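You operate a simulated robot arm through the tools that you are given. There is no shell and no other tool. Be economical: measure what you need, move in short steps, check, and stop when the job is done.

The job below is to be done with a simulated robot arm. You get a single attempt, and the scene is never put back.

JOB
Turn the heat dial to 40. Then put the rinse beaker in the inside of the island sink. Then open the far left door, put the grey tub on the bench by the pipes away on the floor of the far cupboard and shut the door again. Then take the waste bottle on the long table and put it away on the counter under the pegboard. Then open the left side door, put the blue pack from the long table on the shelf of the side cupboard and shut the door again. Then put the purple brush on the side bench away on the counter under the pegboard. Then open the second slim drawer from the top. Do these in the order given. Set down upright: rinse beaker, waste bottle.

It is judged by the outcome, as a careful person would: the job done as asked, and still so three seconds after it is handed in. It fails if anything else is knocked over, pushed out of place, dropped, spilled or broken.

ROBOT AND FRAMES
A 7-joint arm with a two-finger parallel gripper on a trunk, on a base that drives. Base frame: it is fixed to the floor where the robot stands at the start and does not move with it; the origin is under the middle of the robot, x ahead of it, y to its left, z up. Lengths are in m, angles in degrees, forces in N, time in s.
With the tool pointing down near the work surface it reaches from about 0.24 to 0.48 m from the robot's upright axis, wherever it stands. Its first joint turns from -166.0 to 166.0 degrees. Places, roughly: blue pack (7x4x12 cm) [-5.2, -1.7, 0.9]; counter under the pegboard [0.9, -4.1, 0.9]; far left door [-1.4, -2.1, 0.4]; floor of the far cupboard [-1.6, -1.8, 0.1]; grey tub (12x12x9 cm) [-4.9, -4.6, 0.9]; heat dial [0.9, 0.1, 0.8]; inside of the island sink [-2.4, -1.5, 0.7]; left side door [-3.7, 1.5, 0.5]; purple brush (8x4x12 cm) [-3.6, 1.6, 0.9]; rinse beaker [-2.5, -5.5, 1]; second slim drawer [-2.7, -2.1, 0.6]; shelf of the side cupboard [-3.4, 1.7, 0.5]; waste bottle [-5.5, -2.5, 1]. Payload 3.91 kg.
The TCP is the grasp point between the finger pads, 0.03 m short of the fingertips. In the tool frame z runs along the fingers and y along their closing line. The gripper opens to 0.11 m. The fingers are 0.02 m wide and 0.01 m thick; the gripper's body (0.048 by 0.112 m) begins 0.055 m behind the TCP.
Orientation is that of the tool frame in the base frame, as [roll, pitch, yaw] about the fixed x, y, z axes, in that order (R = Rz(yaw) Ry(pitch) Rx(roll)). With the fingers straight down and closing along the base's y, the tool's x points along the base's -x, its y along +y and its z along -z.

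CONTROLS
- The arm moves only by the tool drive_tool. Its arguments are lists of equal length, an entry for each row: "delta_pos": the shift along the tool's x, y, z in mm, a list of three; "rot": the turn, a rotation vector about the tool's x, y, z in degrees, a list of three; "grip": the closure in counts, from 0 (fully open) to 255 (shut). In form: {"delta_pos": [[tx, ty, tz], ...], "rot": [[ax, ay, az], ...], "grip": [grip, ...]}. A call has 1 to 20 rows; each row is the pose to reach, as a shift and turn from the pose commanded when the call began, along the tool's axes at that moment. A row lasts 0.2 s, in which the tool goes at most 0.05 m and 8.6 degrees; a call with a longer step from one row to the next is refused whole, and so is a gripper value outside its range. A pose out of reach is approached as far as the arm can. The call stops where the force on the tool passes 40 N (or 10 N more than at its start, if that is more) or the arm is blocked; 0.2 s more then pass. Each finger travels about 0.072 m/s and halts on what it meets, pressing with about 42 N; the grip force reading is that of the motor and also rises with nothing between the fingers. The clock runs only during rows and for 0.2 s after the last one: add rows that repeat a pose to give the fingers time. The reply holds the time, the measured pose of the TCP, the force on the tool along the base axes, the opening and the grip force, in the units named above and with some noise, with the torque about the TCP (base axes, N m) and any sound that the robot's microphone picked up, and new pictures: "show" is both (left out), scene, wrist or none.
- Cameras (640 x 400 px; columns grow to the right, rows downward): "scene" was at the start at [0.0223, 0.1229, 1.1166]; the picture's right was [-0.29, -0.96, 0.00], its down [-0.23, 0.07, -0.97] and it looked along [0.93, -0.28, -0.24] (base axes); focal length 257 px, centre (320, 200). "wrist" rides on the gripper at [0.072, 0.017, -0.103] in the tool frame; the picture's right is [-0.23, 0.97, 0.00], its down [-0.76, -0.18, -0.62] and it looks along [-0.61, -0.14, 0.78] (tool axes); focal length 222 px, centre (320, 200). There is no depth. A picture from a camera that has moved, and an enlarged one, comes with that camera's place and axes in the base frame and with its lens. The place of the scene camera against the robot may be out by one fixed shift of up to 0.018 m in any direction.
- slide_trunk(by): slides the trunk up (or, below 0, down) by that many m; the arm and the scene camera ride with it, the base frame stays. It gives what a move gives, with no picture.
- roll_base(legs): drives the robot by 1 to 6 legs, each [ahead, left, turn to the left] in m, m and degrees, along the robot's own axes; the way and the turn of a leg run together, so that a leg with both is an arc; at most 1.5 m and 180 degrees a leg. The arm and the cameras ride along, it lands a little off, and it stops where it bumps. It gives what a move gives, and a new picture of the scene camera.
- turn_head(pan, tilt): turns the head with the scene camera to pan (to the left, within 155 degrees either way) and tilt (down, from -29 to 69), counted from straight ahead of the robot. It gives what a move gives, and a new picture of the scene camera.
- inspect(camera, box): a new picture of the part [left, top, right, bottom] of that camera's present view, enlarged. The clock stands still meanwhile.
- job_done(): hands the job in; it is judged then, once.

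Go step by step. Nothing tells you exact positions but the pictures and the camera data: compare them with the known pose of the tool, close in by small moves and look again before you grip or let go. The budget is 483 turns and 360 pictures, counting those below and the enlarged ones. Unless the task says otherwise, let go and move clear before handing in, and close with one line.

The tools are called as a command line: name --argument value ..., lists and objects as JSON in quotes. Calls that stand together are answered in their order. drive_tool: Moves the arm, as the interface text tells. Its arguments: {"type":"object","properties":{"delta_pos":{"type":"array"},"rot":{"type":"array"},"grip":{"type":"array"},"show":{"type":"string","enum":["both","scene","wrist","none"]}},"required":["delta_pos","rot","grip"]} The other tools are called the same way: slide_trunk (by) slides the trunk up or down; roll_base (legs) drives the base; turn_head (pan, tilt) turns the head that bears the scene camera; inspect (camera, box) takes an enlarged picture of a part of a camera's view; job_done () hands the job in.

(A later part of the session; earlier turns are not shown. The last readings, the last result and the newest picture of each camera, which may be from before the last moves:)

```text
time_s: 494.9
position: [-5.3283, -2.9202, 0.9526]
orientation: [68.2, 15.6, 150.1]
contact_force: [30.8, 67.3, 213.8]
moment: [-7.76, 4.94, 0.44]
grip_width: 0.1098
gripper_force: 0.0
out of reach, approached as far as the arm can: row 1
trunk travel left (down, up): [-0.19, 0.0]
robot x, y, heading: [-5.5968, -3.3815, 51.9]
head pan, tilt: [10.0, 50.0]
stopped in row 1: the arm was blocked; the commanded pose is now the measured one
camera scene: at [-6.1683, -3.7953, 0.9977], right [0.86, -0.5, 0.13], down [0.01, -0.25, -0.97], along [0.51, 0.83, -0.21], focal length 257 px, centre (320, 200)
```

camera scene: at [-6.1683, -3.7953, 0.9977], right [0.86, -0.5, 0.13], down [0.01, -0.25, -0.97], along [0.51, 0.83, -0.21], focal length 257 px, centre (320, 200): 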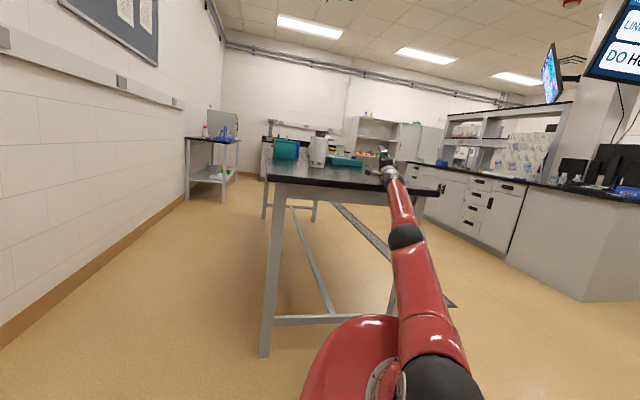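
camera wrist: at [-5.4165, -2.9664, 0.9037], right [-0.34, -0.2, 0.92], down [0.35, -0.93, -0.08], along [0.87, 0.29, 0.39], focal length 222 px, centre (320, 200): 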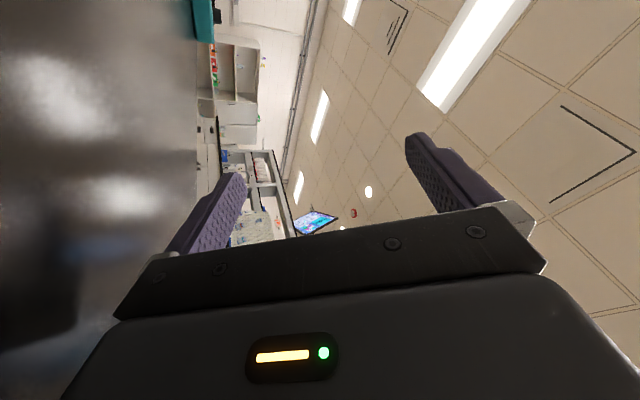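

slide_trunk --by -0.03

turn_head --pan -10 --tilt 60

```text
time_s: 495.7
position: [-5.3283, -2.9232, 0.9555]
orientation: [66.8, 16.6, 148.2]
contact_force: [42.2, 62.5, 217.6]
moment: [-7.81, 3.7, 0.45]
grip_width: 0.1102
gripper_force: 0.1
trunk travel left (down, up): [-0.16, 0.03]
robot x, y, heading: [-5.6003, -3.3791, 52.7]
head pan, tilt: [10.0, 50.0]
```

```text
time_s: 496.5
position: [-5.3284, -2.9233, 0.9547]
orientation: [66.8, 16.7, 148.2]
contact_force: [41.8, 63.4, 216.0]
moment: [-7.77, 3.71, 0.42]
grip_width: 0.1101
gripper_force: 0.1
trunk travel left (down, up): [-0.16, 0.03]
robot x, y, heading: [-5.5989, -3.3808, 52.9]
head pan, tilt: [-10.0, 60.0]
camera scene: at [-6.1436, -3.8186, 0.9496], right [0.7, -0.7, -0.09], down [-0.31, -0.19, -0.93], along [0.64, 0.68, -0.35], focal length 257 px, centre (320, 200)
```

scene: 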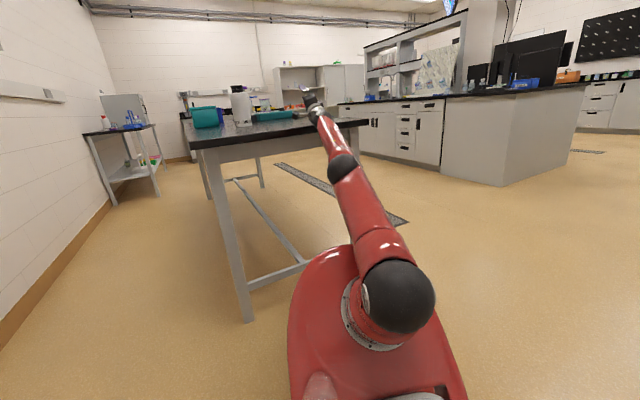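

drive_tool --delta_pos '[[-45, 11, 6]]' --rot '[[0, 0, 0]]' --grip '[0]' --show "none"

drive_tool --delta_pos '[[-45, 11, 6]]' --rot '[[0, 0, 0]]' --grip '[0]' --show "none"

drive_tool --delta_pos '[[-45, 11, 6]]' --rot '[[0, 0, 0]]' --grip '[0]' --show "scene"

```text
time_s: 497.1
position: [-5.3294, -2.9241, 0.9541]
orientation: [66.3, 16.3, 147.4]
contact_force: [46.1, 61.8, 218.4]
moment: [-7.58, 3.39, 0.84]
grip_width: 0.1098
gripper_force: 0.1
out of reach, approached as far as the arm can: row 1
trunk travel left (down, up): [-0.16, 0.03]
robot x, y, heading: [-5.6104, -3.3741, 53.5]
head pan, tilt: [-10.0, 60.0]
stopped in row 1: the arm was blocked; the commanded pose is now the measured one
```

```text
time_s: 497.7
position: [-5.3213, -2.9291, 0.9544]
orientation: [66.7, 10.2, 149.5]
contact_force: [44.8, 64.4, 218.7]
moment: [-6.78, 5.2, -0.2]
grip_width: 0.1102
gripper_force: 0.1
out of reach, approached as far as the arm can: row 1
trunk travel left (down, up): [-0.16, 0.03]
robot x, y, heading: [-5.6111, -3.3708, 53.9]
head pan, tilt: [-10.0, 60.0]
stopped in row 1: the arm was blocked; the commanded pose is now the measured one
```

```text
time_s: 498.3
position: [-5.3259, -2.9302, 0.9572]
orientation: [65.0, 11.8, 149.2]
contact_force: [33.1, 73.5, 220.9]
moment: [-5.57, 5.42, -0.36]
grip_width: 0.1103
gripper_force: 0.0
out of reach, approached as far as the arm can: row 1
trunk travel left (down, up): [-0.16, 0.03]
robot x, y, heading: [-5.6147, -3.3757, 53.9]
head pan, tilt: [-10.0, 60.0]
stopped in row 1: the arm was blocked; the commanded pose is now the measured one
camera scene: at [-6.1816, -3.7959, 0.9393], right [0.73, -0.69, -0.03], down [-0.26, -0.24, -0.94], along [0.64, 0.69, -0.35], focal length 257 px, centre (320, 200)
```

scene: 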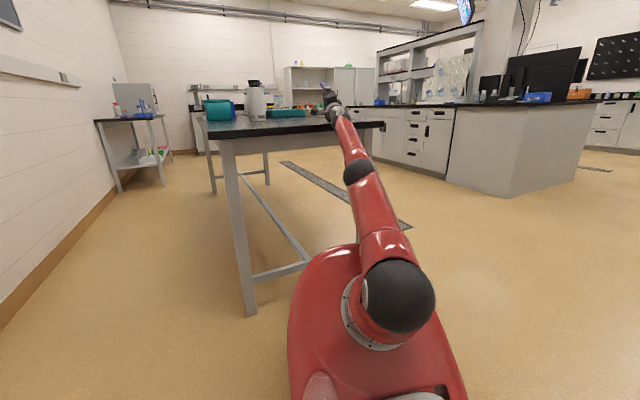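

inspect --camera "scene" --box '[240, 60, 440, 185]'

inspect --camera "wrist" --box '[0, 0, 640, 400]'

```text
3.20 times, centred on (340, 122) of scene
camera zoom: at [-6.1816, -3.7959, 0.9393], right [0.73, -0.69, -0.03], down [-0.26, -0.24, -0.94], along [0.64, 0.69, -0.35], focal length 822 px, centre (256, 448)
```

zoom: 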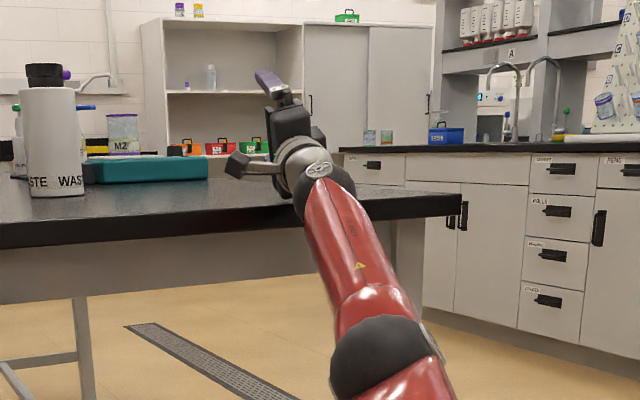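

```text
1.00 times, centred on (320, 200) of wrist (not enlarged: the box is as wide or as high as the picture)
camera zoom: at [-5.4339, -2.9846, 0.9149], right [-0.18, -0.38, 0.91], down [0.47, -0.85, -0.26], along [0.87, 0.38, 0.32], focal length 222 px, centre (320, 200)
```

zoom: 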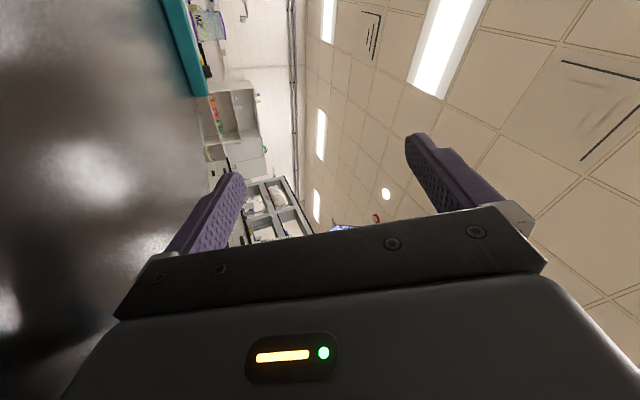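

The camera bracket (hand rolled 90°) and wrist are resting at the table edge. Rolling the hand further (+z) lifts the bracket off the table.

drive_tool --delta_pos '[[0, 0, 0], [0, 0, 0], [0, 0, 0], [0, 0, 0], [0, 0, 0], [0, 0, 0], [0, 0, 0], [0, 0, 0], [0, 0, 0], [0, 0, 0]]' --rot '[[0, 0, 8.5], [0, 0, 17], [0, 0, 25.5], [0, 0, 34], [0, 0, 42.5], [0, 0, 51], [0, 0, 59.5], [0, 0, 68], [0, 0, 76.5], [0, 0, 85]]' --grip '[0, 0, 0, 0, 0, 0, 0, 0, 0, 0]' --show "none"

inspect --camera "scene" --box '[240, 60, 440, 185]'

```text
time_s: 498.6
position: [-5.318, -2.9326, 0.9523]
orientation: [66.3, 0.8, 154.7]
contact_force: [49.2, 68.8, 223.2]
moment: [-5.98, 6.9, -1.59]
grip_width: 0.1099
gripper_force: 0.0
trunk travel left (down, up): [-0.16, 0.03]
robot x, y, heading: [-5.6053, -3.377, 53.3]
head pan, tilt: [-10.0, 60.0]
stopped in row 1: the force on the tool passed its limit at 271 N (the readings are from after the stop); the commanded pose is now the measured one
```

```text
3.20 times, centred on (340, 122) of scene
camera zoom: at [-6.1673, -3.8028, 0.9439], right [0.71, -0.7, -0.05], down [-0.28, -0.22, -0.94], along [0.64, 0.68, -0.35], focal length 822 px, centre (256, 448)
```

zoom: 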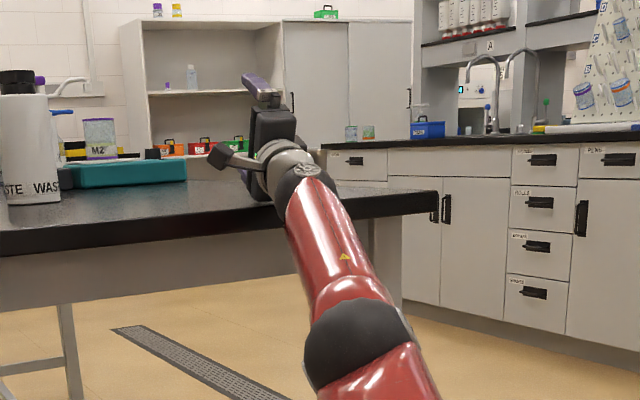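

drive_tool --delta_pos '[[0, 0, 0]]' --rot '[[0, 0, 8.5]]' --grip '[0]' --show "none"

drive_tool --delta_pos '[[0, 0, 0]]' --rot '[[0, 0, 8.5]]' --grip '[0]' --show "none"

drive_tool --delta_pos '[[0, 0, 0]]' --rot '[[0, 0, 8.5]]' --grip '[0]' --show "none"

inspect --camera "scene" --box '[240, 60, 440, 185]'

```text
time_s: 499.0
position: [-5.3217, -2.9376, 0.9566]
orientation: [63.6, 2.9, 153.7]
contact_force: [31.4, 78.4, 223.3]
moment: [-3.99, 7.46, -1.21]
grip_width: 0.1098
gripper_force: 0.1
trunk travel left (down, up): [-0.16, 0.03]
robot x, y, heading: [-5.6031, -3.3763, 53.6]
head pan, tilt: [-10.0, 60.0]
stopped in row 1: the arm was blocked; the commanded pose is now the measured one
```

```text
time_s: 499.4
position: [-5.3184, -2.9407, 0.9563]
orientation: [63.1, -2.4, 159.1]
contact_force: [45.0, 63.5, 215.8]
moment: [-8.87, -3.23, 2.49]
grip_width: 0.1102
gripper_force: 0.1
trunk travel left (down, up): [-0.16, 0.03]
robot x, y, heading: [-5.597, -3.3826, 52.1]
head pan, tilt: [-10.0, 60.0]
stopped in row 1: the force on the tool passed its limit at 269 N (the readings are from after the stop); the commanded pose is now the measured one
```

```text
time_s: 499.7
position: [-5.3457, -2.9491, 0.9606]
orientation: [59.5, -3.9, 174.9]
contact_force: [58.2, 103.1, 238.5]
moment: [-4.19, -8.73, 4.12]
grip_width: 0.1099
gripper_force: 0.0
trunk travel left (down, up): [-0.16, 0.03]
robot x, y, heading: [-5.5618, -3.4114, 43.3]
head pan, tilt: [-10.0, 60.0]
stopped in row 1: the force on the tool passed its limit at 252 N (the readings are from after the stop); the commanded pose is now the measured one
```

```text
3.20 times, centred on (340, 122) of scene
camera zoom: at [-6.1151, -3.8126, 0.9634], right [0.57, -0.8, -0.18], down [-0.4, -0.08, -0.91], along [0.72, 0.59, -0.36], focal length 822 px, centre (256, 448)
```

zoom: 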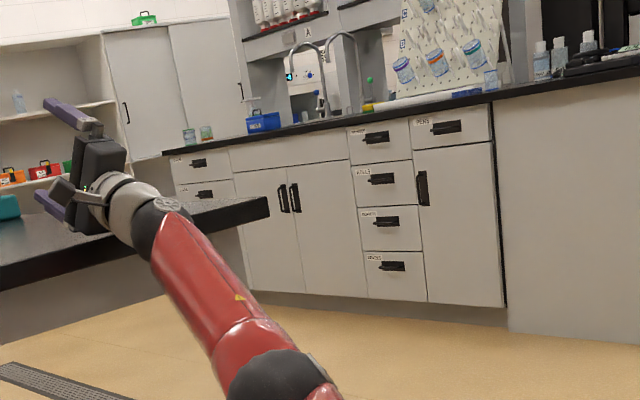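

drive_tool --delta_pos '[[0, 0, -30]]' --rot '[[0, 0, 8.5]]' --grip '[100]' --show "none"

drive_tool --delta_pos '[[0, 0, -30]]' --rot '[[0, 0, 8.5]]' --grip '[200]' --show "none"

drive_tool --delta_pos '[[0, 0, -30]]' --rot '[[0, 0, 8.5]]' --grip '[255]' --show "scene"

```text
time_s: 500.0
position: [-5.4382, -2.865, 0.9956]
orientation: [59.0, -4.1, -169.6]
contact_force: [2.2, 6.0, -2.6]
moment: [0.46, -0.15, 0.27]
grip_width: 0.0665
gripper_force: 0.1
out of reach, approached as far as the arm can: row 1
trunk travel left (down, up): [-0.16, 0.03]
robot x, y, heading: [-5.5617, -3.3998, 44.8]
head pan, tilt: [-10.0, 60.0]
stopped in row 1: the arm was blocked; the commanded pose is now the measured one
```

```text
time_s: 500.3
position: [-5.451, -2.9399, 0.9705]
orientation: [51.3, -14.4, -154.1]
contact_force: [-20.5, -15.2, 65.7]
moment: [-4.71, 0.14, -1.38]
grip_width: 0.0237
gripper_force: 0.1
out of reach, approached as far as the arm can: row 1
trunk travel left (down, up): [-0.16, 0.03]
robot x, y, heading: [-5.5534, -3.4197, 42.3]
head pan, tilt: [-10.0, 60.0]
stopped in row 1: the arm was blocked; the commanded pose is now the measured one
```

```text
time_s: 500.7
position: [-5.4502, -3.0096, 1.17]
orientation: [36.4, -6.2, -142.6]
contact_force: [5.5, -6.9, 3.3]
moment: [-0.57, -0.4, 0.07]
grip_width: 0.0
gripper_force: 22.3
trunk travel left (down, up): [-0.16, 0.03]
robot x, y, heading: [-5.5416, -3.4098, 42.0]
head pan, tilt: [-10.0, 60.0]
stopped in row 1: the arm was blocked; the commanded pose is now the measured one
camera scene: at [-5.9099, -3.834, 1.0259], right [0.52, -0.8, -0.31], down [-0.58, -0.06, -0.81], along [0.63, 0.6, -0.49], focal length 257 px, centre (320, 200)
```

scene: 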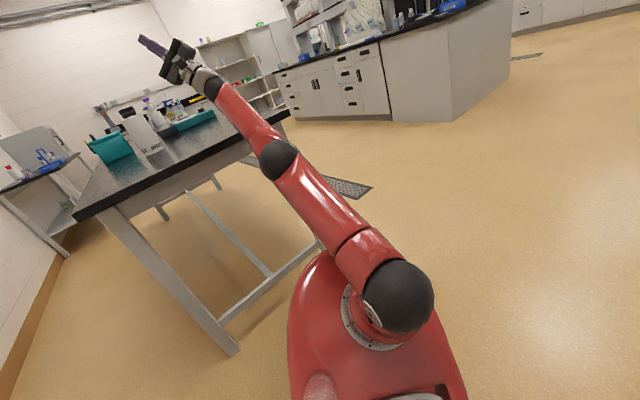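

The hand is off the table and the robot is coming forward. I let it settle.

turn_head --pan 0 --tilt 30

```text
time_s: 501.6
position: [-5.4218, -2.8555, 1.0664]
orientation: [45.2, -9.3, -147.8]
contact_force: [0.1, 0.6, 0.1]
moment: [-0.02, 0.01, -0.01]
grip_width: 0.0
gripper_force: 37.7
trunk travel left (down, up): [-0.16, 0.03]
robot x, y, heading: [-5.5248, -3.4361, 35.7]
head pan, tilt: [0.0, 30.0]
camera scene: at [-5.9276, -3.6328, 1.0973], right [0.58, -0.81, -0.07], down [-0.12, 0.0, -0.99], along [0.8, 0.59, -0.09], focal length 257 px, centre (320, 200)
```

scene: 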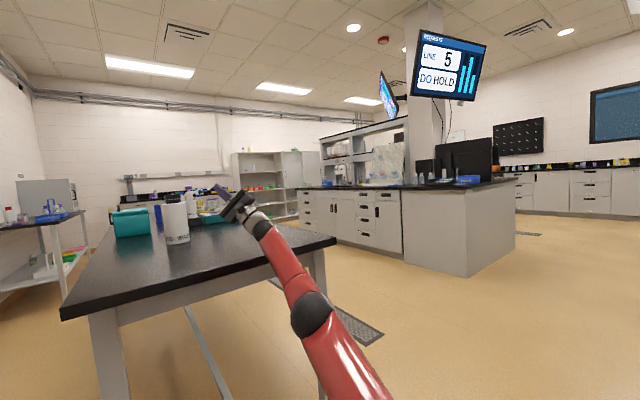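

drive_tool --delta_pos '[[16, 35, 11], [32, 70, 22], [48, 105, 33]]' --rot '[[0, 0, 0], [0, 0, 0], [0, 0, 0]]' --grip '[255, 255, 255]' --show "none"

turn_head --pan 5 --tilt 40

```text
time_s: 501.9
position: [-5.4494, -2.8835, 1.0448]
orientation: [47.2, -7.4, -144.2]
contact_force: [12.9, 6.6, -31.7]
moment: [2.03, 0.17, 0.89]
grip_width: 0.0
gripper_force: 37.7
trunk travel left (down, up): [-0.16, 0.03]
robot x, y, heading: [-5.5069, -3.443, 31.0]
head pan, tilt: [0.0, 30.0]
stopped in row 1: the arm was blocked; the commanded pose is now the measured one
```

```text
time_s: 502.7
position: [-5.4365, -2.9268, 1.0253]
orientation: [45.6, -11.1, -143.6]
contact_force: [-0.4, 0.6, -0.9]
moment: [0.01, 0.01, -0.01]
grip_width: 0.0
gripper_force: 37.8
trunk travel left (down, up): [-0.16, 0.03]
robot x, y, heading: [-5.5153, -3.4413, 33.5]
head pan, tilt: [5.0, 40.0]
camera scene: at [-5.9518, -3.7643, 1.0645], right [0.61, -0.78, -0.15], down [-0.21, 0.02, -0.98], along [0.76, 0.63, -0.15], focal length 257 px, centre (320, 200)
```

scene: 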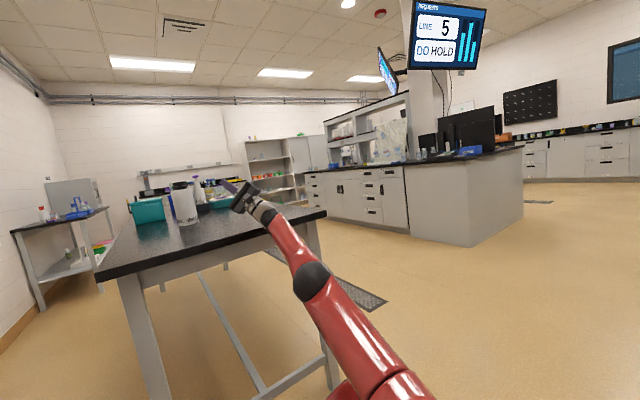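

drive_tool --delta_pos '[[0, 0, -30]]' --rot '[[0, 0, 8.5]]' --grip '[255]' --show "none"

drive_tool --delta_pos '[[0, 0, -30]]' --rot '[[0, 0, 8.5]]' --grip '[255]' --show "scene"

```text
time_s: 503.0
position: [-5.5664, -2.7941, 1.1057]
orientation: [48.2, 3.1, -133.9]
contact_force: [-2.2, 4.5, 1.5]
moment: [0.27, 0.02, 0.2]
grip_width: 0.0
gripper_force: 38.0
trunk travel left (down, up): [-0.16, 0.03]
robot x, y, heading: [-5.5071, -3.4433, 30.6]
head pan, tilt: [5.0, 40.0]
stopped in row 1: the arm was blocked; the commanded pose is now the measured one
```

```text
time_s: 503.3
position: [-5.6863, -2.8119, 1.1222]
orientation: [46.5, 7.3, -119.8]
contact_force: [-0.2, -1.5, 1.2]
moment: [-0.04, 0.0, 0.03]
grip_width: 0.0
gripper_force: 37.7
out of reach, approached as far as the arm can: row 1
trunk travel left (down, up): [-0.16, 0.03]
robot x, y, heading: [-5.5251, -3.4316, 37.4]
head pan, tilt: [5.0, 40.0]
stopped in row 1: the arm was blocked; the commanded pose is now the measured one
camera scene: at [-5.8442, -3.4817, 1.096], right [0.67, -0.74, 0.01], down [-0.29, -0.28, -0.91], along [0.68, 0.61, -0.41], focal length 257 px, centre (320, 200)
```

scene: 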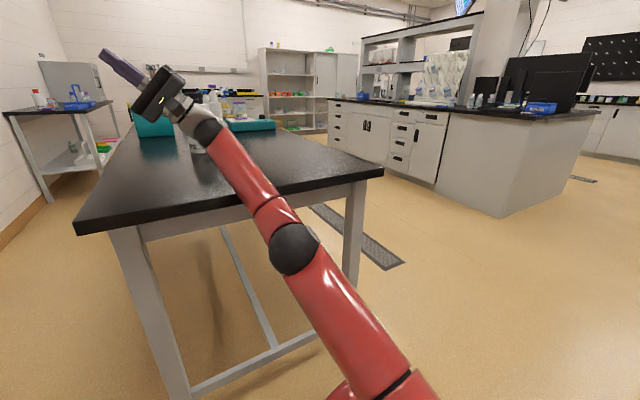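

turn_head --pan 15 --tilt 40

```text
time_s: 504.1
position: [-5.6844, -2.8087, 1.1191]
orientation: [47.2, 6.8, -120.6]
contact_force: [-0.3, -0.4, 0.3]
moment: [0.01, 0.03, -0.03]
grip_width: 0.0
gripper_force: 37.8
trunk travel left (down, up): [-0.16, 0.03]
robot x, y, heading: [-5.526, -3.4331, 37.3]
head pan, tilt: [15.0, 40.0]
camera scene: at [-5.866, -3.4747, 1.0948], right [0.78, -0.62, 0.07], down [-0.2, -0.36, -0.91], along [0.59, 0.7, -0.4], focal length 257 px, centre (320, 200)
```

scene: 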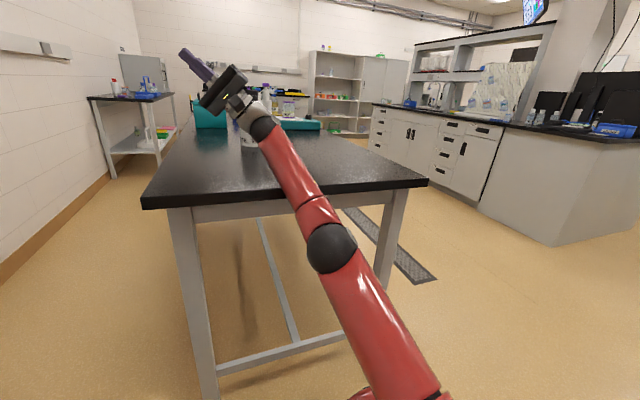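

drive_tool --delta_pos '[[16, 43, 8], [32, 86, 16]]' --rot '[[0, 0, 0], [0, 0, 0]]' --grip '[255, 255]' --show "none"

turn_head --pan 20 --tilt 40

```text
time_s: 504.4
position: [-5.6842, -2.8164, 1.0993]
orientation: [48.9, 8.1, -118.7]
contact_force: [0.8, 0.2, -0.1]
moment: [0.0, 0.01, -0.01]
grip_width: 0.0
gripper_force: 37.9
out of reach, approached as far as the arm can: row 1
trunk travel left (down, up): [-0.16, 0.03]
robot x, y, heading: [-5.527, -3.4321, 37.8]
head pan, tilt: [15.0, 40.0]
stopped in row 1: the arm was blocked; the commanded pose is now the measured one
```

```text
time_s: 505.0
position: [-5.687, -2.8152, 1.0991]
orientation: [49.1, 7.9, -118.6]
contact_force: [-0.1, -0.1, -0.4]
moment: [0.01, 0.02, 0.03]
grip_width: 0.0001
gripper_force: 37.6
trunk travel left (down, up): [-0.16, 0.03]
robot x, y, heading: [-5.5241, -3.4333, 37.2]
head pan, tilt: [20.0, 40.0]
camera scene: at [-5.8942, -3.4879, 1.0894], right [0.83, -0.55, 0.1], down [-0.14, -0.37, -0.92], along [0.54, 0.75, -0.39], focal length 257 px, centre (320, 200)
```

scene: 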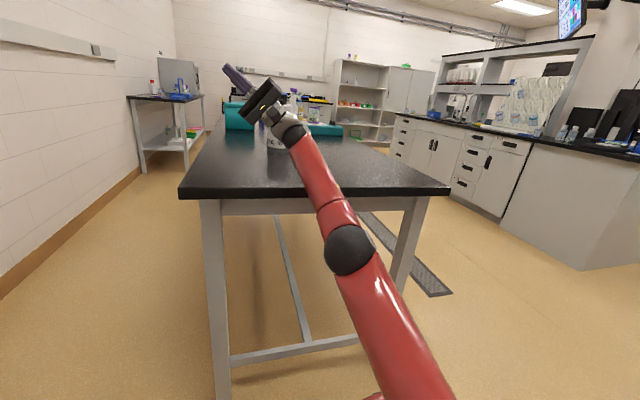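

roll_base --legs '[[-0.1, -0.13, 0]]'

```text
time_s: 505.8
position: [-5.6362, -2.8512, 1.0668]
orientation: [48.0, -2.5, -121.1]
contact_force: [-0.4, 3.3, -5.7]
moment: [0.35, 0.36, 0.1]
grip_width: 0.0002
gripper_force: 36.9
trunk travel left (down, up): [-0.16, 0.03]
robot x, y, heading: [-5.5676, -3.4289, 48.1]
head pan, tilt: [20.0, 40.0]
stopped in leg 1: the robot was blocked; the commanded pose is now the measured one
camera scene: at [-6.0196, -3.622, 1.0671], right [0.91, -0.39, 0.16], down [0.02, -0.33, -0.94], along [0.42, 0.86, -0.29], focal length 257 px, centre (320, 200)
```

scene: 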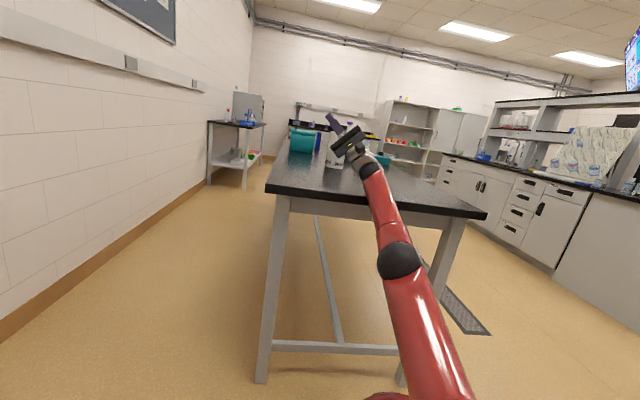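

drive_tool --delta_pos '[[0, 0, -30]]' --rot '[[0, 0, 8.5]]' --grip '[255]' --show "none"

drive_tool --delta_pos '[[0, 0, -30]]' --rot '[[0, 0, 8.5]]' --grip '[255]' --show "scene"

```text
time_s: 506.1
position: [-5.6428, -2.8964, 1.0676]
orientation: [43.8, -0.1, -110.0]
contact_force: [0.8, 7.1, -9.0]
moment: [0.56, 0.44, 0.37]
grip_width: 0.0
gripper_force: 37.7
out of reach, approached as far as the arm can: row 1
trunk travel left (down, up): [-0.16, 0.03]
robot x, y, heading: [-5.5939, -3.4133, 55.7]
head pan, tilt: [20.0, 40.0]
stopped in row 1: the arm was blocked; the commanded pose is now the measured one
```

```text
time_s: 506.4
position: [-5.6063, -2.9079, 1.0527]
orientation: [42.9, -5.3, -118.6]
contact_force: [0.1, 0.9, -0.4]
moment: [0.0, -0.03, 0.04]
grip_width: 0.0
gripper_force: 37.6
out of reach, approached as far as the arm can: row 1
trunk travel left (down, up): [-0.16, 0.03]
robot x, y, heading: [-5.5976, -3.4041, 54.1]
head pan, tilt: [20.0, 40.0]
stopped in row 1: the force on the tool passed its limit at 64 N (the readings are from after the stop); the commanded pose is now the measured one
camera scene: at [-6.0152, -3.7502, 1.0569], right [0.94, -0.31, 0.12], down [0.05, -0.22, -0.97], along [0.33, 0.92, -0.19], focal length 257 px, centre (320, 200)
```

scene: 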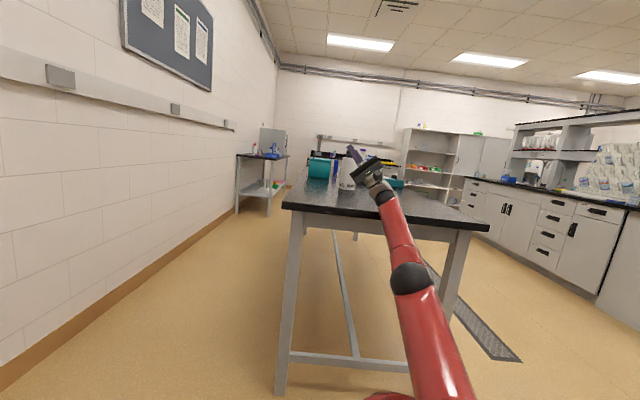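

drive_tool --delta_pos '[[36, 27, 11]]' --rot '[[0, 0, 0]]' --grip '[255]' --show "none"

drive_tool --delta_pos '[[36, 27, 11]]' --rot '[[0, 0, 0]]' --grip '[255]' --show "scene"

```text
time_s: 506.7
position: [-5.6767, -2.8784, 1.0737]
orientation: [45.8, 6.1, -113.5]
contact_force: [0.5, -0.6, 1.0]
moment: [0.0, -0.04, 0.03]
grip_width: 0.0
gripper_force: 37.4
out of reach, approached as far as the arm can: row 1
trunk travel left (down, up): [-0.16, 0.03]
robot x, y, heading: [-5.5904, -3.4013, 52.6]
head pan, tilt: [20.0, 40.0]
stopped in row 1: the arm was blocked; the commanded pose is now the measured one
```

```text
time_s: 507.0
position: [-5.7975, -2.8652, 1.0789]
orientation: [49.3, 12.8, -105.7]
contact_force: [1.5, 4.6, -6.6]
moment: [0.29, 0.34, 0.29]
grip_width: 0.0
gripper_force: 37.2
trunk travel left (down, up): [-0.16, 0.03]
robot x, y, heading: [-5.5873, -3.4096, 53.9]
head pan, tilt: [20.0, 40.0]
stopped in row 1: the arm was blocked; the commanded pose is now the measured one
camera scene: at [-5.9494, -3.5908, 1.0837], right [0.95, -0.29, 0.11], down [0.0, -0.38, -0.93], along [0.31, 0.88, -0.36], focal length 257 px, centre (320, 200)
```

scene: 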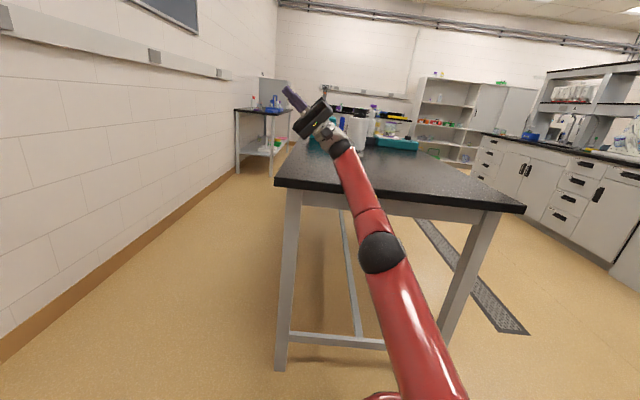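

drive_tool --delta_pos '[[27, -9, 36], [50, -16, 66]]' --rot '[[0, 0, 0], [0, 0, 0]]' --grip '[255, 255]' --show "none"

drive_tool --delta_pos '[[27, -9, 36], [50, -16, 66]]' --rot '[[0, 0, 0], [0, 0, 0]]' --grip '[255, 255]' --show "scene"

```text
time_s: 507.3
position: [-5.8436, -2.8827, 1.0547]
orientation: [52.8, 14.4, -98.3]
contact_force: [-0.5, 0.5, -0.7]
moment: [0.0, 0.05, 0.0]
grip_width: 0.0
gripper_force: 37.9
out of reach, approached as far as the arm can: row 1
trunk travel left (down, up): [-0.16, 0.03]
robot x, y, heading: [-5.5746, -3.4158, 50.3]
head pan, tilt: [20.0, 40.0]
stopped in row 1: the arm was blocked; the commanded pose is now the measured one
```

```text
time_s: 507.7
position: [-5.8507, -2.9239, 1.0446]
orientation: [50.5, 15.1, -92.1]
contact_force: [6.6, -16.2, 31.2]
moment: [-0.48, -2.33, -1.07]
grip_width: 0.0
gripper_force: 37.4
out of reach, approached as far as the arm can: row 1
trunk travel left (down, up): [-0.16, 0.03]
robot x, y, heading: [-5.6241, -3.3911, 65.4]
head pan, tilt: [20.0, 40.0]
stopped in row 1: the arm was blocked; the commanded pose is now the measured one
camera scene: at [-5.9448, -3.7045, 1.0813], right [0.99, -0.11, 0.11], down [0.07, -0.31, -0.95], along [0.13, 0.95, -0.3], focal length 257 px, centre (320, 200)
```

scene: 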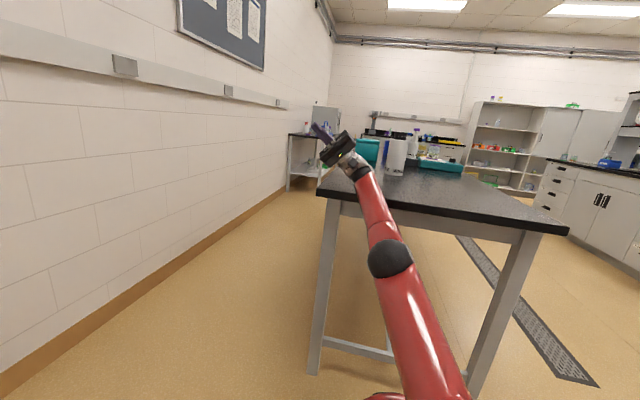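

drive_tool --delta_pos '[[16, -25, 37], [30, -45, 70]]' --rot '[[0, 0, 0], [0, 0, 0]]' --grip '[255, 255]' --show "none"

turn_head --pan 15 --tilt 45

```text
time_s: 508.0
position: [-5.8774, -2.938, 1.0337]
orientation: [47.4, 6.6, -91.8]
contact_force: [-6.7, 2.5, -9.8]
moment: [0.09, 0.94, 0.21]
grip_width: 0.0
gripper_force: 37.6
out of reach, approached as far as the arm can: row 1
trunk travel left (down, up): [-0.16, 0.03]
robot x, y, heading: [-5.6594, -3.4062, 73.1]
head pan, tilt: [20.0, 40.0]
stopped in row 1: the arm was blocked; the commanded pose is now the measured one
```

```text
time_s: 508.7
position: [-5.87, -2.9504, 1.041]
orientation: [45.0, 7.0, -88.8]
contact_force: [0.1, -0.4, 0.1]
moment: [0.04, 0.04, 0.0]
grip_width: 0.0002
gripper_force: 38.2
trunk travel left (down, up): [-0.16, 0.03]
robot x, y, heading: [-5.6666, -3.4013, 75.6]
head pan, tilt: [15.0, 45.0]
camera scene: at [-5.8853, -3.7999, 1.0734], right [1.0, -0.01, 0.04], down [0.03, -0.35, -0.94], along [0.03, 0.94, -0.34], focal length 257 px, centre (320, 200)
```

scene: 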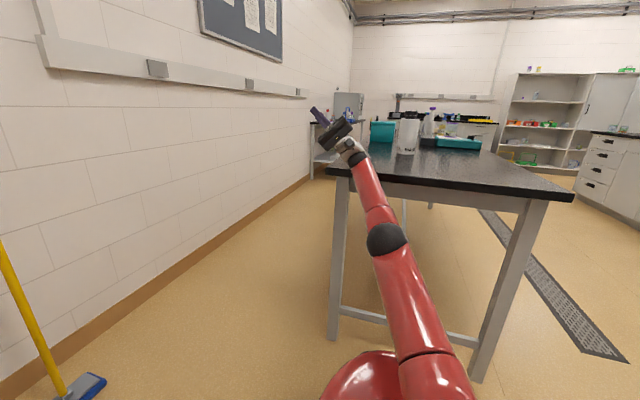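

drive_tool --delta_pos '[[4, -31, 32], [8, -62, 64]]' --rot '[[0, 0, 0], [0, 0, 0]]' --grip '[255, 255]' --show "none"

drive_tool --delta_pos '[[4, -31, 32], [8, -62, 64]]' --rot '[[0, 0, 0], [0, 0, 0]]' --grip '[255, 255]' --show "none"

turn_head --pan 10 --tilt 45

```text
time_s: 509.0
position: [-5.9587, -2.9633, 1.0144]
orientation: [50.7, 13.5, -83.6]
contact_force: [-0.4, -0.2, 0.3]
moment: [-0.04, 0.04, -0.01]
grip_width: 0.0002
gripper_force: 37.5
out of reach, approached as far as the arm can: row 1
trunk travel left (down, up): [-0.16, 0.03]
robot x, y, heading: [-5.6586, -3.4082, 72.9]
head pan, tilt: [15.0, 45.0]
stopped in row 1: the arm was blocked; the commanded pose is now the measured one
```

```text
time_s: 509.3
position: [-5.9518, -2.9852, 1.014]
orientation: [46.9, 14.4, -79.1]
contact_force: [4.1, -14.8, 26.1]
moment: [-0.17, -1.68, -1.0]
grip_width: 0.0
gripper_force: 37.5
out of reach, approached as far as the arm can: row 1
trunk travel left (down, up): [-0.16, 0.03]
robot x, y, heading: [-5.6958, -3.4019, 82.2]
head pan, tilt: [15.0, 45.0]
stopped in row 1: the arm was blocked; the commanded pose is now the measured one
```

```text
time_s: 510.0
position: [-6.1033, -2.5774, 0.6762]
orientation: [45.1, -12.0, -73.3]
contact_force: [-11.0, 1.2, 13.3]
moment: [0.08, -0.07, 0.12]
grip_width: 0.0001
gripper_force: 37.7
trunk travel left (down, up): [-0.16, 0.03]
robot x, y, heading: [-5.7247, -3.3063, 83.5]
head pan, tilt: [10.0, 45.0]
camera scene: at [-5.9245, -3.2757, 1.0792], right [1.0, 0.06, 0.03], down [0.06, -0.7, -0.71], along [-0.02, 0.71, -0.71], focal length 257 px, centre (320, 200)
```

scene: 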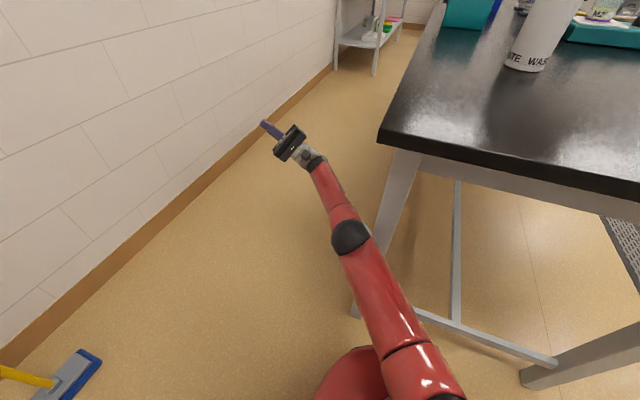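

The arm slid off the corner and the robot is upright again; the bottle still stands. I back away and check the table.

roll_base --legs '[[-0.3, 0, 0]]'

turn_head --pan -25 --tilt 15

```text
time_s: 510.7
position: [-6.1273, -2.6114, 0.7223]
orientation: [44.3, -9.2, -67.5]
contact_force: [0.6, 0.8, -0.4]
moment: [-0.04, -0.04, -0.03]
grip_width: 0.0001
gripper_force: 37.4
trunk travel left (down, up): [-0.16, 0.03]
robot x, y, heading: [-5.6935, -3.3003, 88.8]
head pan, tilt: [10.0, 45.0]
stopped in leg 1: the robot was blocked; the commanded pose is now the measured one
camera scene: at [-5.8688, -3.2801, 1.0861], right [0.99, 0.15, 0.0], down [0.11, -0.7, -0.71], along [-0.11, 0.7, -0.71], focal length 257 px, centre (320, 200)
```

scene: 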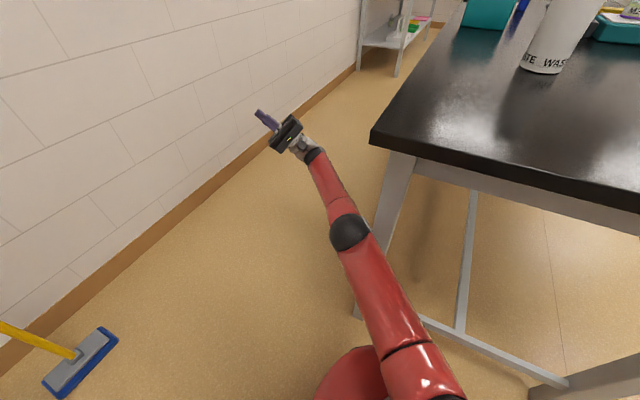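

```text
time_s: 511.7
position: [-6.1264, -2.6117, 0.7203]
orientation: [44.2, -9.3, -67.6]
contact_force: [0.3, 0.6, -0.3]
moment: [0.0, 0.0, 0.04]
grip_width: 0.0003
gripper_force: 37.5
trunk travel left (down, up): [-0.16, 0.03]
robot x, y, heading: [-5.6923, -3.2991, 88.7]
head pan, tilt: [-25.0, 15.0]
camera scene: at [-5.8152, -3.2767, 1.1327], right [0.9, -0.44, 0.0], down [-0.11, -0.23, -0.97], along [0.43, 0.87, -0.26], focal length 257 px, centre (320, 200)
```

scene: 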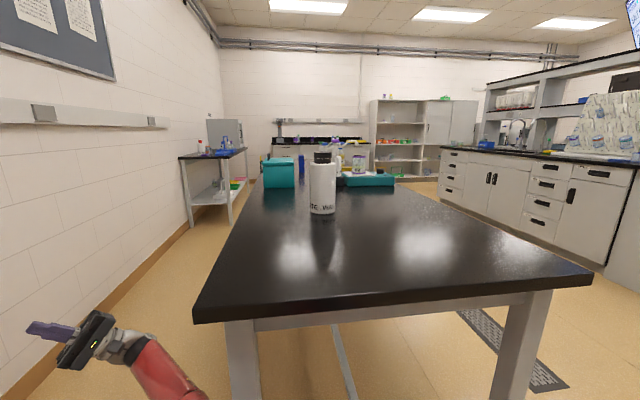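

roll_base --legs '[[-0.3, -0.05, 0]]'

```text
time_s: 513.8
position: [-6.083, -2.9117, 0.7211]
orientation: [44.1, -9.3, -67.6]
contact_force: [-0.1, 0.0, -0.7]
moment: [0.0, -0.02, -0.01]
grip_width: 0.0
gripper_force: 37.4
trunk travel left (down, up): [-0.16, 0.03]
robot x, y, heading: [-5.6527, -3.6039, 88.7]
head pan, tilt: [-25.0, 15.0]
camera scene: at [-5.7715, -3.5765, 1.1328], right [0.9, -0.44, 0.0], down [-0.11, -0.23, -0.97], along [0.43, 0.87, -0.26], focal length 257 px, centre (320, 200)
```

scene: 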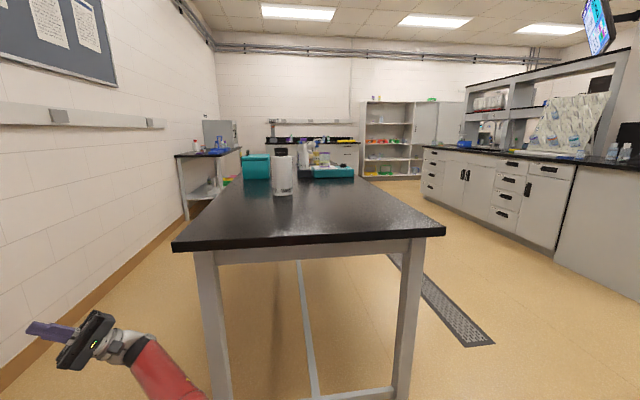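

roll_base --legs '[[-0.15, 0.25, 0]]'

inspect --camera "scene" --box '[220, 120, 400, 220]'

```text
time_s: 515.8
position: [-6.3338, -3.0558, 0.7209]
orientation: [44.3, -9.3, -67.5]
contact_force: [0.3, -0.1, 0.0]
moment: [0.01, -0.01, 0.01]
grip_width: 0.0
gripper_force: 37.1
trunk travel left (down, up): [-0.16, 0.03]
robot x, y, heading: [-5.9043, -3.7448, 89.0]
head pan, tilt: [-25.0, 15.0]
camera scene: at [-6.0217, -3.7203, 1.1328], right [0.9, -0.44, 0.0], down [-0.11, -0.23, -0.97], along [0.43, 0.87, -0.26], focal length 257 px, centre (320, 200)
```

scene: 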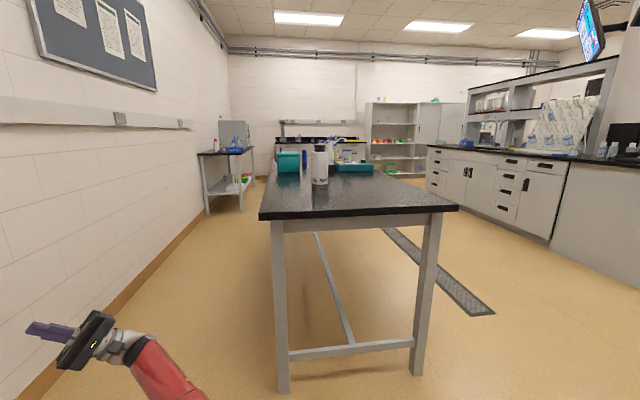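

```text
3.56 times, centred on (310, 170) of scene
camera zoom: at [-6.0217, -3.7203, 1.1328], right [0.9, -0.44, 0.0], down [-0.11, -0.23, -0.97], along [0.43, 0.87, -0.26], focal length 913 px, centre (356, 307)
```

zoom: 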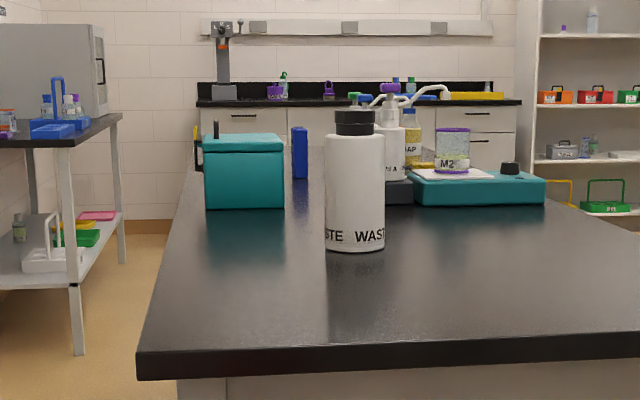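

All table items still stand. Now I untwist the hand: first roll it back about its own axis.

drive_tool --delta_pos '[[0, 0, 0], [0, 0, 0], [0, 0, 0], [0, 0, 0], [0, 0, 0], [0, 0, 0], [0, 0, 0], [0, 0, 0], [0, 0, 0], [0, 0, 0], [0, 0, 0], [0, 0, 0], [0, 0, 0]]' --rot '[[0, 0, -8], [0, 0, -16], [0, 0, -24], [0, 0, -32], [0, 0, -40], [0, 0, -48], [0, 0, -56], [0, 0, -64], [0, 0, -72], [0, 0, -80], [0, 0, -88], [0, 0, -96], [0, 0, -103]]' --grip '[0, 0, 0, 0, 0, 0, 0, 0, 0, 0, 0, 0, 0]' --show "none"

turn_head --pan 15 --tilt 40

```text
time_s: 518.8
position: [-6.4637, -3.2264, 0.7297]
orientation: [10.5, 48.3, -139.1]
contact_force: [-1.7, -0.4, 0.5]
moment: [-0.04, 0.07, -0.03]
grip_width: 0.1104
gripper_force: 0.0
out of reach, approached as far as the arm can: row 1, 2, 3, 4, 5, 6, 7, 8, 9, 10, 11, 12
trunk travel left (down, up): [-0.16, 0.03]
robot x, y, heading: [-5.9046, -3.7472, 89.1]
head pan, tilt: [-25.0, 15.0]
stopped in row 13: the arm was blocked; the commanded pose is now the measured one
```

```text
time_s: 519.8
position: [-6.4603, -3.2221, 0.7298]
orientation: [10.3, 48.2, -139.5]
contact_force: [0.5, -0.2, -0.7]
moment: [0.03, -0.01, 0.02]
grip_width: 0.11
gripper_force: 0.1
trunk travel left (down, up): [-0.16, 0.03]
robot x, y, heading: [-5.8991, -3.7441, 89.1]
head pan, tilt: [15.0, 40.0]
camera scene: at [-6.0843, -3.7223, 1.0932], right [0.97, 0.24, 0.0], down [0.16, -0.62, -0.77], along [-0.19, 0.74, -0.64], focal length 257 px, centre (320, 200)
```

scene: 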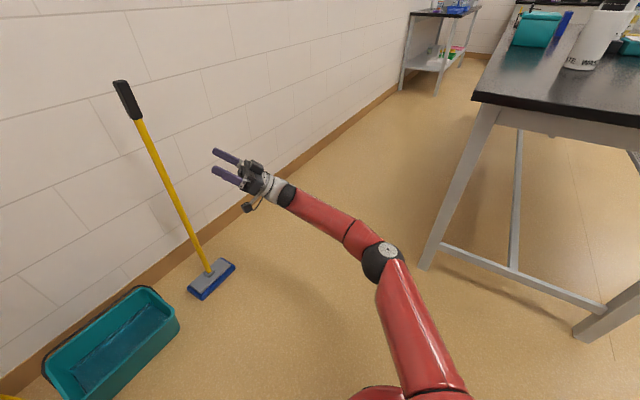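

drive_tool --delta_pos '[[-22, 21, -18], [-45, 42, -36], [-67, 64, -54], [-90, 85, -72], [-112, 106, -90], [-135, 127, -108], [-157, 149, -126], [-180, 170, -144], [-202, 191, -162], [-225, 212, -180], [-247, 234, -198], [-270, 255, -216], [-292, 276, -234], [-315, 297, -252], [-337, 319, -270], [-360, 340, -288], [-360, 340, -288]]' --rot '[[8.05, 2.6, 0], [16.1, 5.2, 0], [24.2, 7.8, 0], [32.2, 10.4, 0], [40.3, 13, 0], [48.3, 15.6, 0], [56.4, 18.2, 0], [64.4, 20.8, 0], [72.5, 23.4, 0], [80.6, 26, 0], [88.6, 28.6, 0], [96.7, 31.2, 0], [104.7, 33.8, 0], [112.8, 36.4, 0], [120.8, 39, 0], [128.9, 41.5, 0], [128.9, 41.5, 0]]' --grip '[0, 0, 0, 0, 0, 0, 0, 0, 0, 0, 0, 0, 0, 0, 0, 0, 0]' --show "scene"

```text
time_s: 523.4
position: [-5.9017, -3.253, 0.8504]
orientation: [-179.9, 44.9, -91.1]
contact_force: [-0.2, 0.1, -0.9]
moment: [-0.04, 0.0, 0.05]
grip_width: 0.1098
gripper_force: 0.1
trunk travel left (down, up): [-0.16, 0.03]
robot x, y, heading: [-5.9045, -3.7411, 88.9]
head pan, tilt: [15.0, 40.0]
camera scene: at [-6.0842, -3.7225, 1.0932], right [0.97, 0.24, 0.0], down [0.16, -0.62, -0.77], along [-0.19, 0.74, -0.64], focal length 257 px, centre (320, 200)
```

scene: 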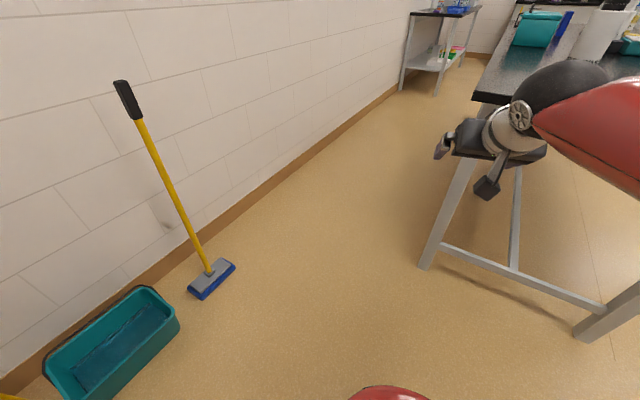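

Arm is back in its normal configuration. I raise it and go around to the table's east side, where the bottle is nearer the edge.

slide_trunk --by 0.03

drive_tool --delta_pos '[[-30, 0, -30], [-60, 0, -60], [-90, 0, -90], [-120, 0, -120], [-120, 0, -120]]' --rot '[[0, 0, 0], [0, 0, 0], [0, 0, 0], [0, 0, 0], [0, 0, 0]]' --grip '[0, 0, 0, 0, 0]' --show "none"

roll_base --legs '[[0, 0, -89], [1.4, 0, 0], [0, 0, 90], [0.8, 0, 0], [0, 0, 69]]'

turn_head --pan 5 --tilt 20

```text
time_s: 524.2
position: [-5.9033, -3.2528, 0.8802]
orientation: [-180.0, 45.0, -91.0]
contact_force: [-0.5, 0.2, -0.2]
moment: [0.0, 0.0, -0.01]
grip_width: 0.1102
gripper_force: 0.2
trunk travel left (down, up): [-0.19, 0.0]
robot x, y, heading: [-5.9001, -3.7425, 89.2]
head pan, tilt: [15.0, 40.0]
```

```text
time_s: 525.4
position: [-5.9023, -3.2524, 1.0515]
orientation: [179.9, 44.9, -91.1]
contact_force: [1.1, -0.6, 0.0]
moment: [-0.01, -0.02, -0.01]
grip_width: 0.1098
gripper_force: 0.2
trunk travel left (down, up): [-0.19, 0.0]
robot x, y, heading: [-5.903, -3.7363, 89.1]
head pan, tilt: [15.0, 40.0]
```

```text
time_s: 546.9
position: [-4.9391, -2.798, 1.0501]
orientation: [-180.0, 45.0, -22.3]
contact_force: [-0.9, 0.7, 0.5]
moment: [-0.02, 0.0, -0.03]
grip_width: 0.1098
gripper_force: 0.1
trunk travel left (down, up): [-0.19, 0.0]
robot x, y, heading: [-4.4817, -2.9714, 157.8]
head pan, tilt: [15.0, 40.0]
camera scene: at [-4.5758, -3.134, 1.1232], right [0.13, 0.99, 0.0], down [0.64, -0.08, -0.77], along [-0.76, 0.1, -0.64], focal length 257 px, centre (320, 200)
```

scene: 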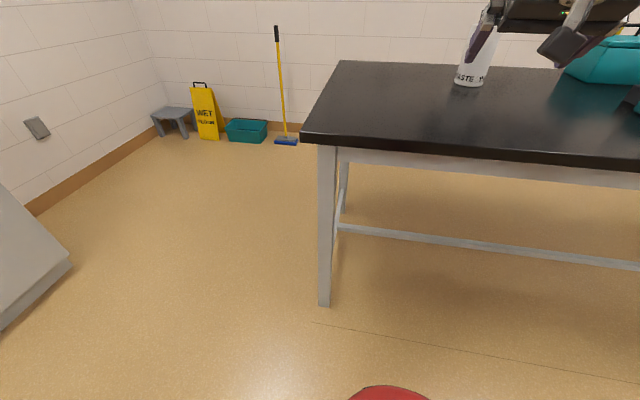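

```text
time_s: 547.7
position: [-4.9387, -2.7987, 1.0496]
orientation: [179.9, 45.0, -22.4]
contact_force: [-0.1, -0.1, 0.4]
moment: [-0.03, 0.0, 0.02]
grip_width: 0.1101
gripper_force: 0.1
trunk travel left (down, up): [-0.19, 0.0]
robot x, y, heading: [-4.4813, -2.9743, 157.6]
head pan, tilt: [5.0, 20.0]
camera scene: at [-4.5804, -3.1171, 1.1546], right [0.3, 0.95, 0.0], down [0.33, -0.1, -0.94], along [-0.9, 0.28, -0.34], focal length 257 px, centre (320, 200)
```

scene: 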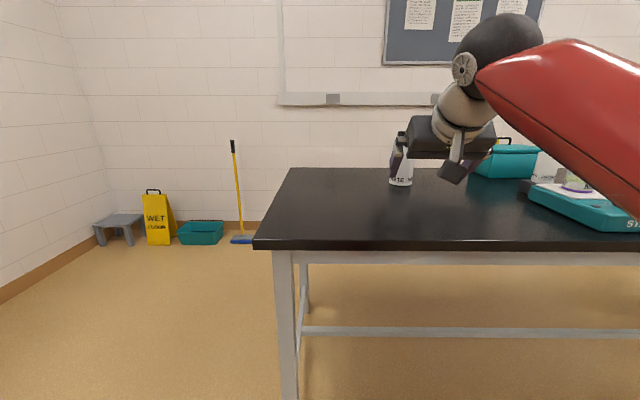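

roll_base --legs '[[0.33, -0.04, 0]]'

inspect --camera "wrist" --box '[0, 0, 640, 400]'

```text
time_s: 549.9
position: [-5.2295, -2.6368, 1.051]
orientation: [-180.0, 44.9, -22.2]
contact_force: [0.2, -0.2, -0.3]
moment: [0.03, -0.03, 0.02]
grip_width: 0.1102
gripper_force: 0.1
trunk travel left (down, up): [-0.19, 0.0]
robot x, y, heading: [-4.7675, -2.8127, 157.8]
head pan, tilt: [5.0, 20.0]
camera scene: at [-4.8696, -2.9556, 1.1546], right [0.3, 0.96, 0.0], down [0.33, -0.1, -0.94], along [-0.9, 0.28, -0.34], focal length 257 px, centre (320, 200)
```

scene: 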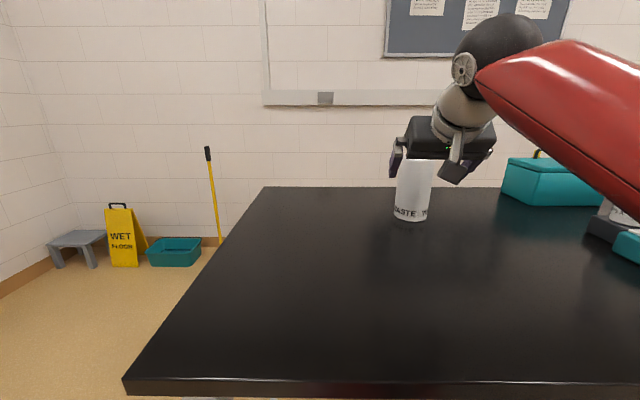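

```text
1.00 times, centred on (320, 200) of wrist (not enlarged: the box is as wide or as high as the picture)
camera zoom: at [-5.1201, -2.7009, 1.0736], right [-0.52, -0.84, 0.16], down [-0.02, 0.2, 0.98], along [-0.85, 0.5, -0.12], focal length 222 px, centre (320, 200)
```

zoom: 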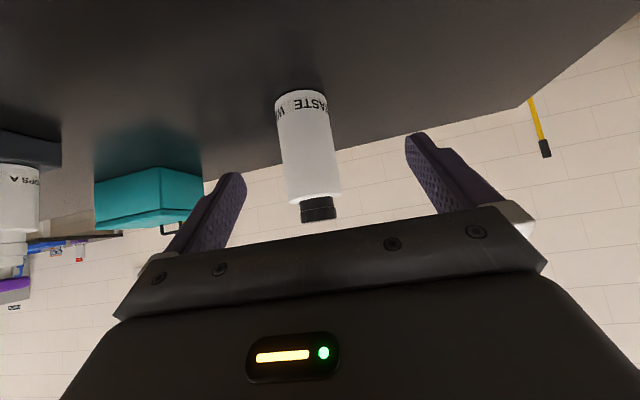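

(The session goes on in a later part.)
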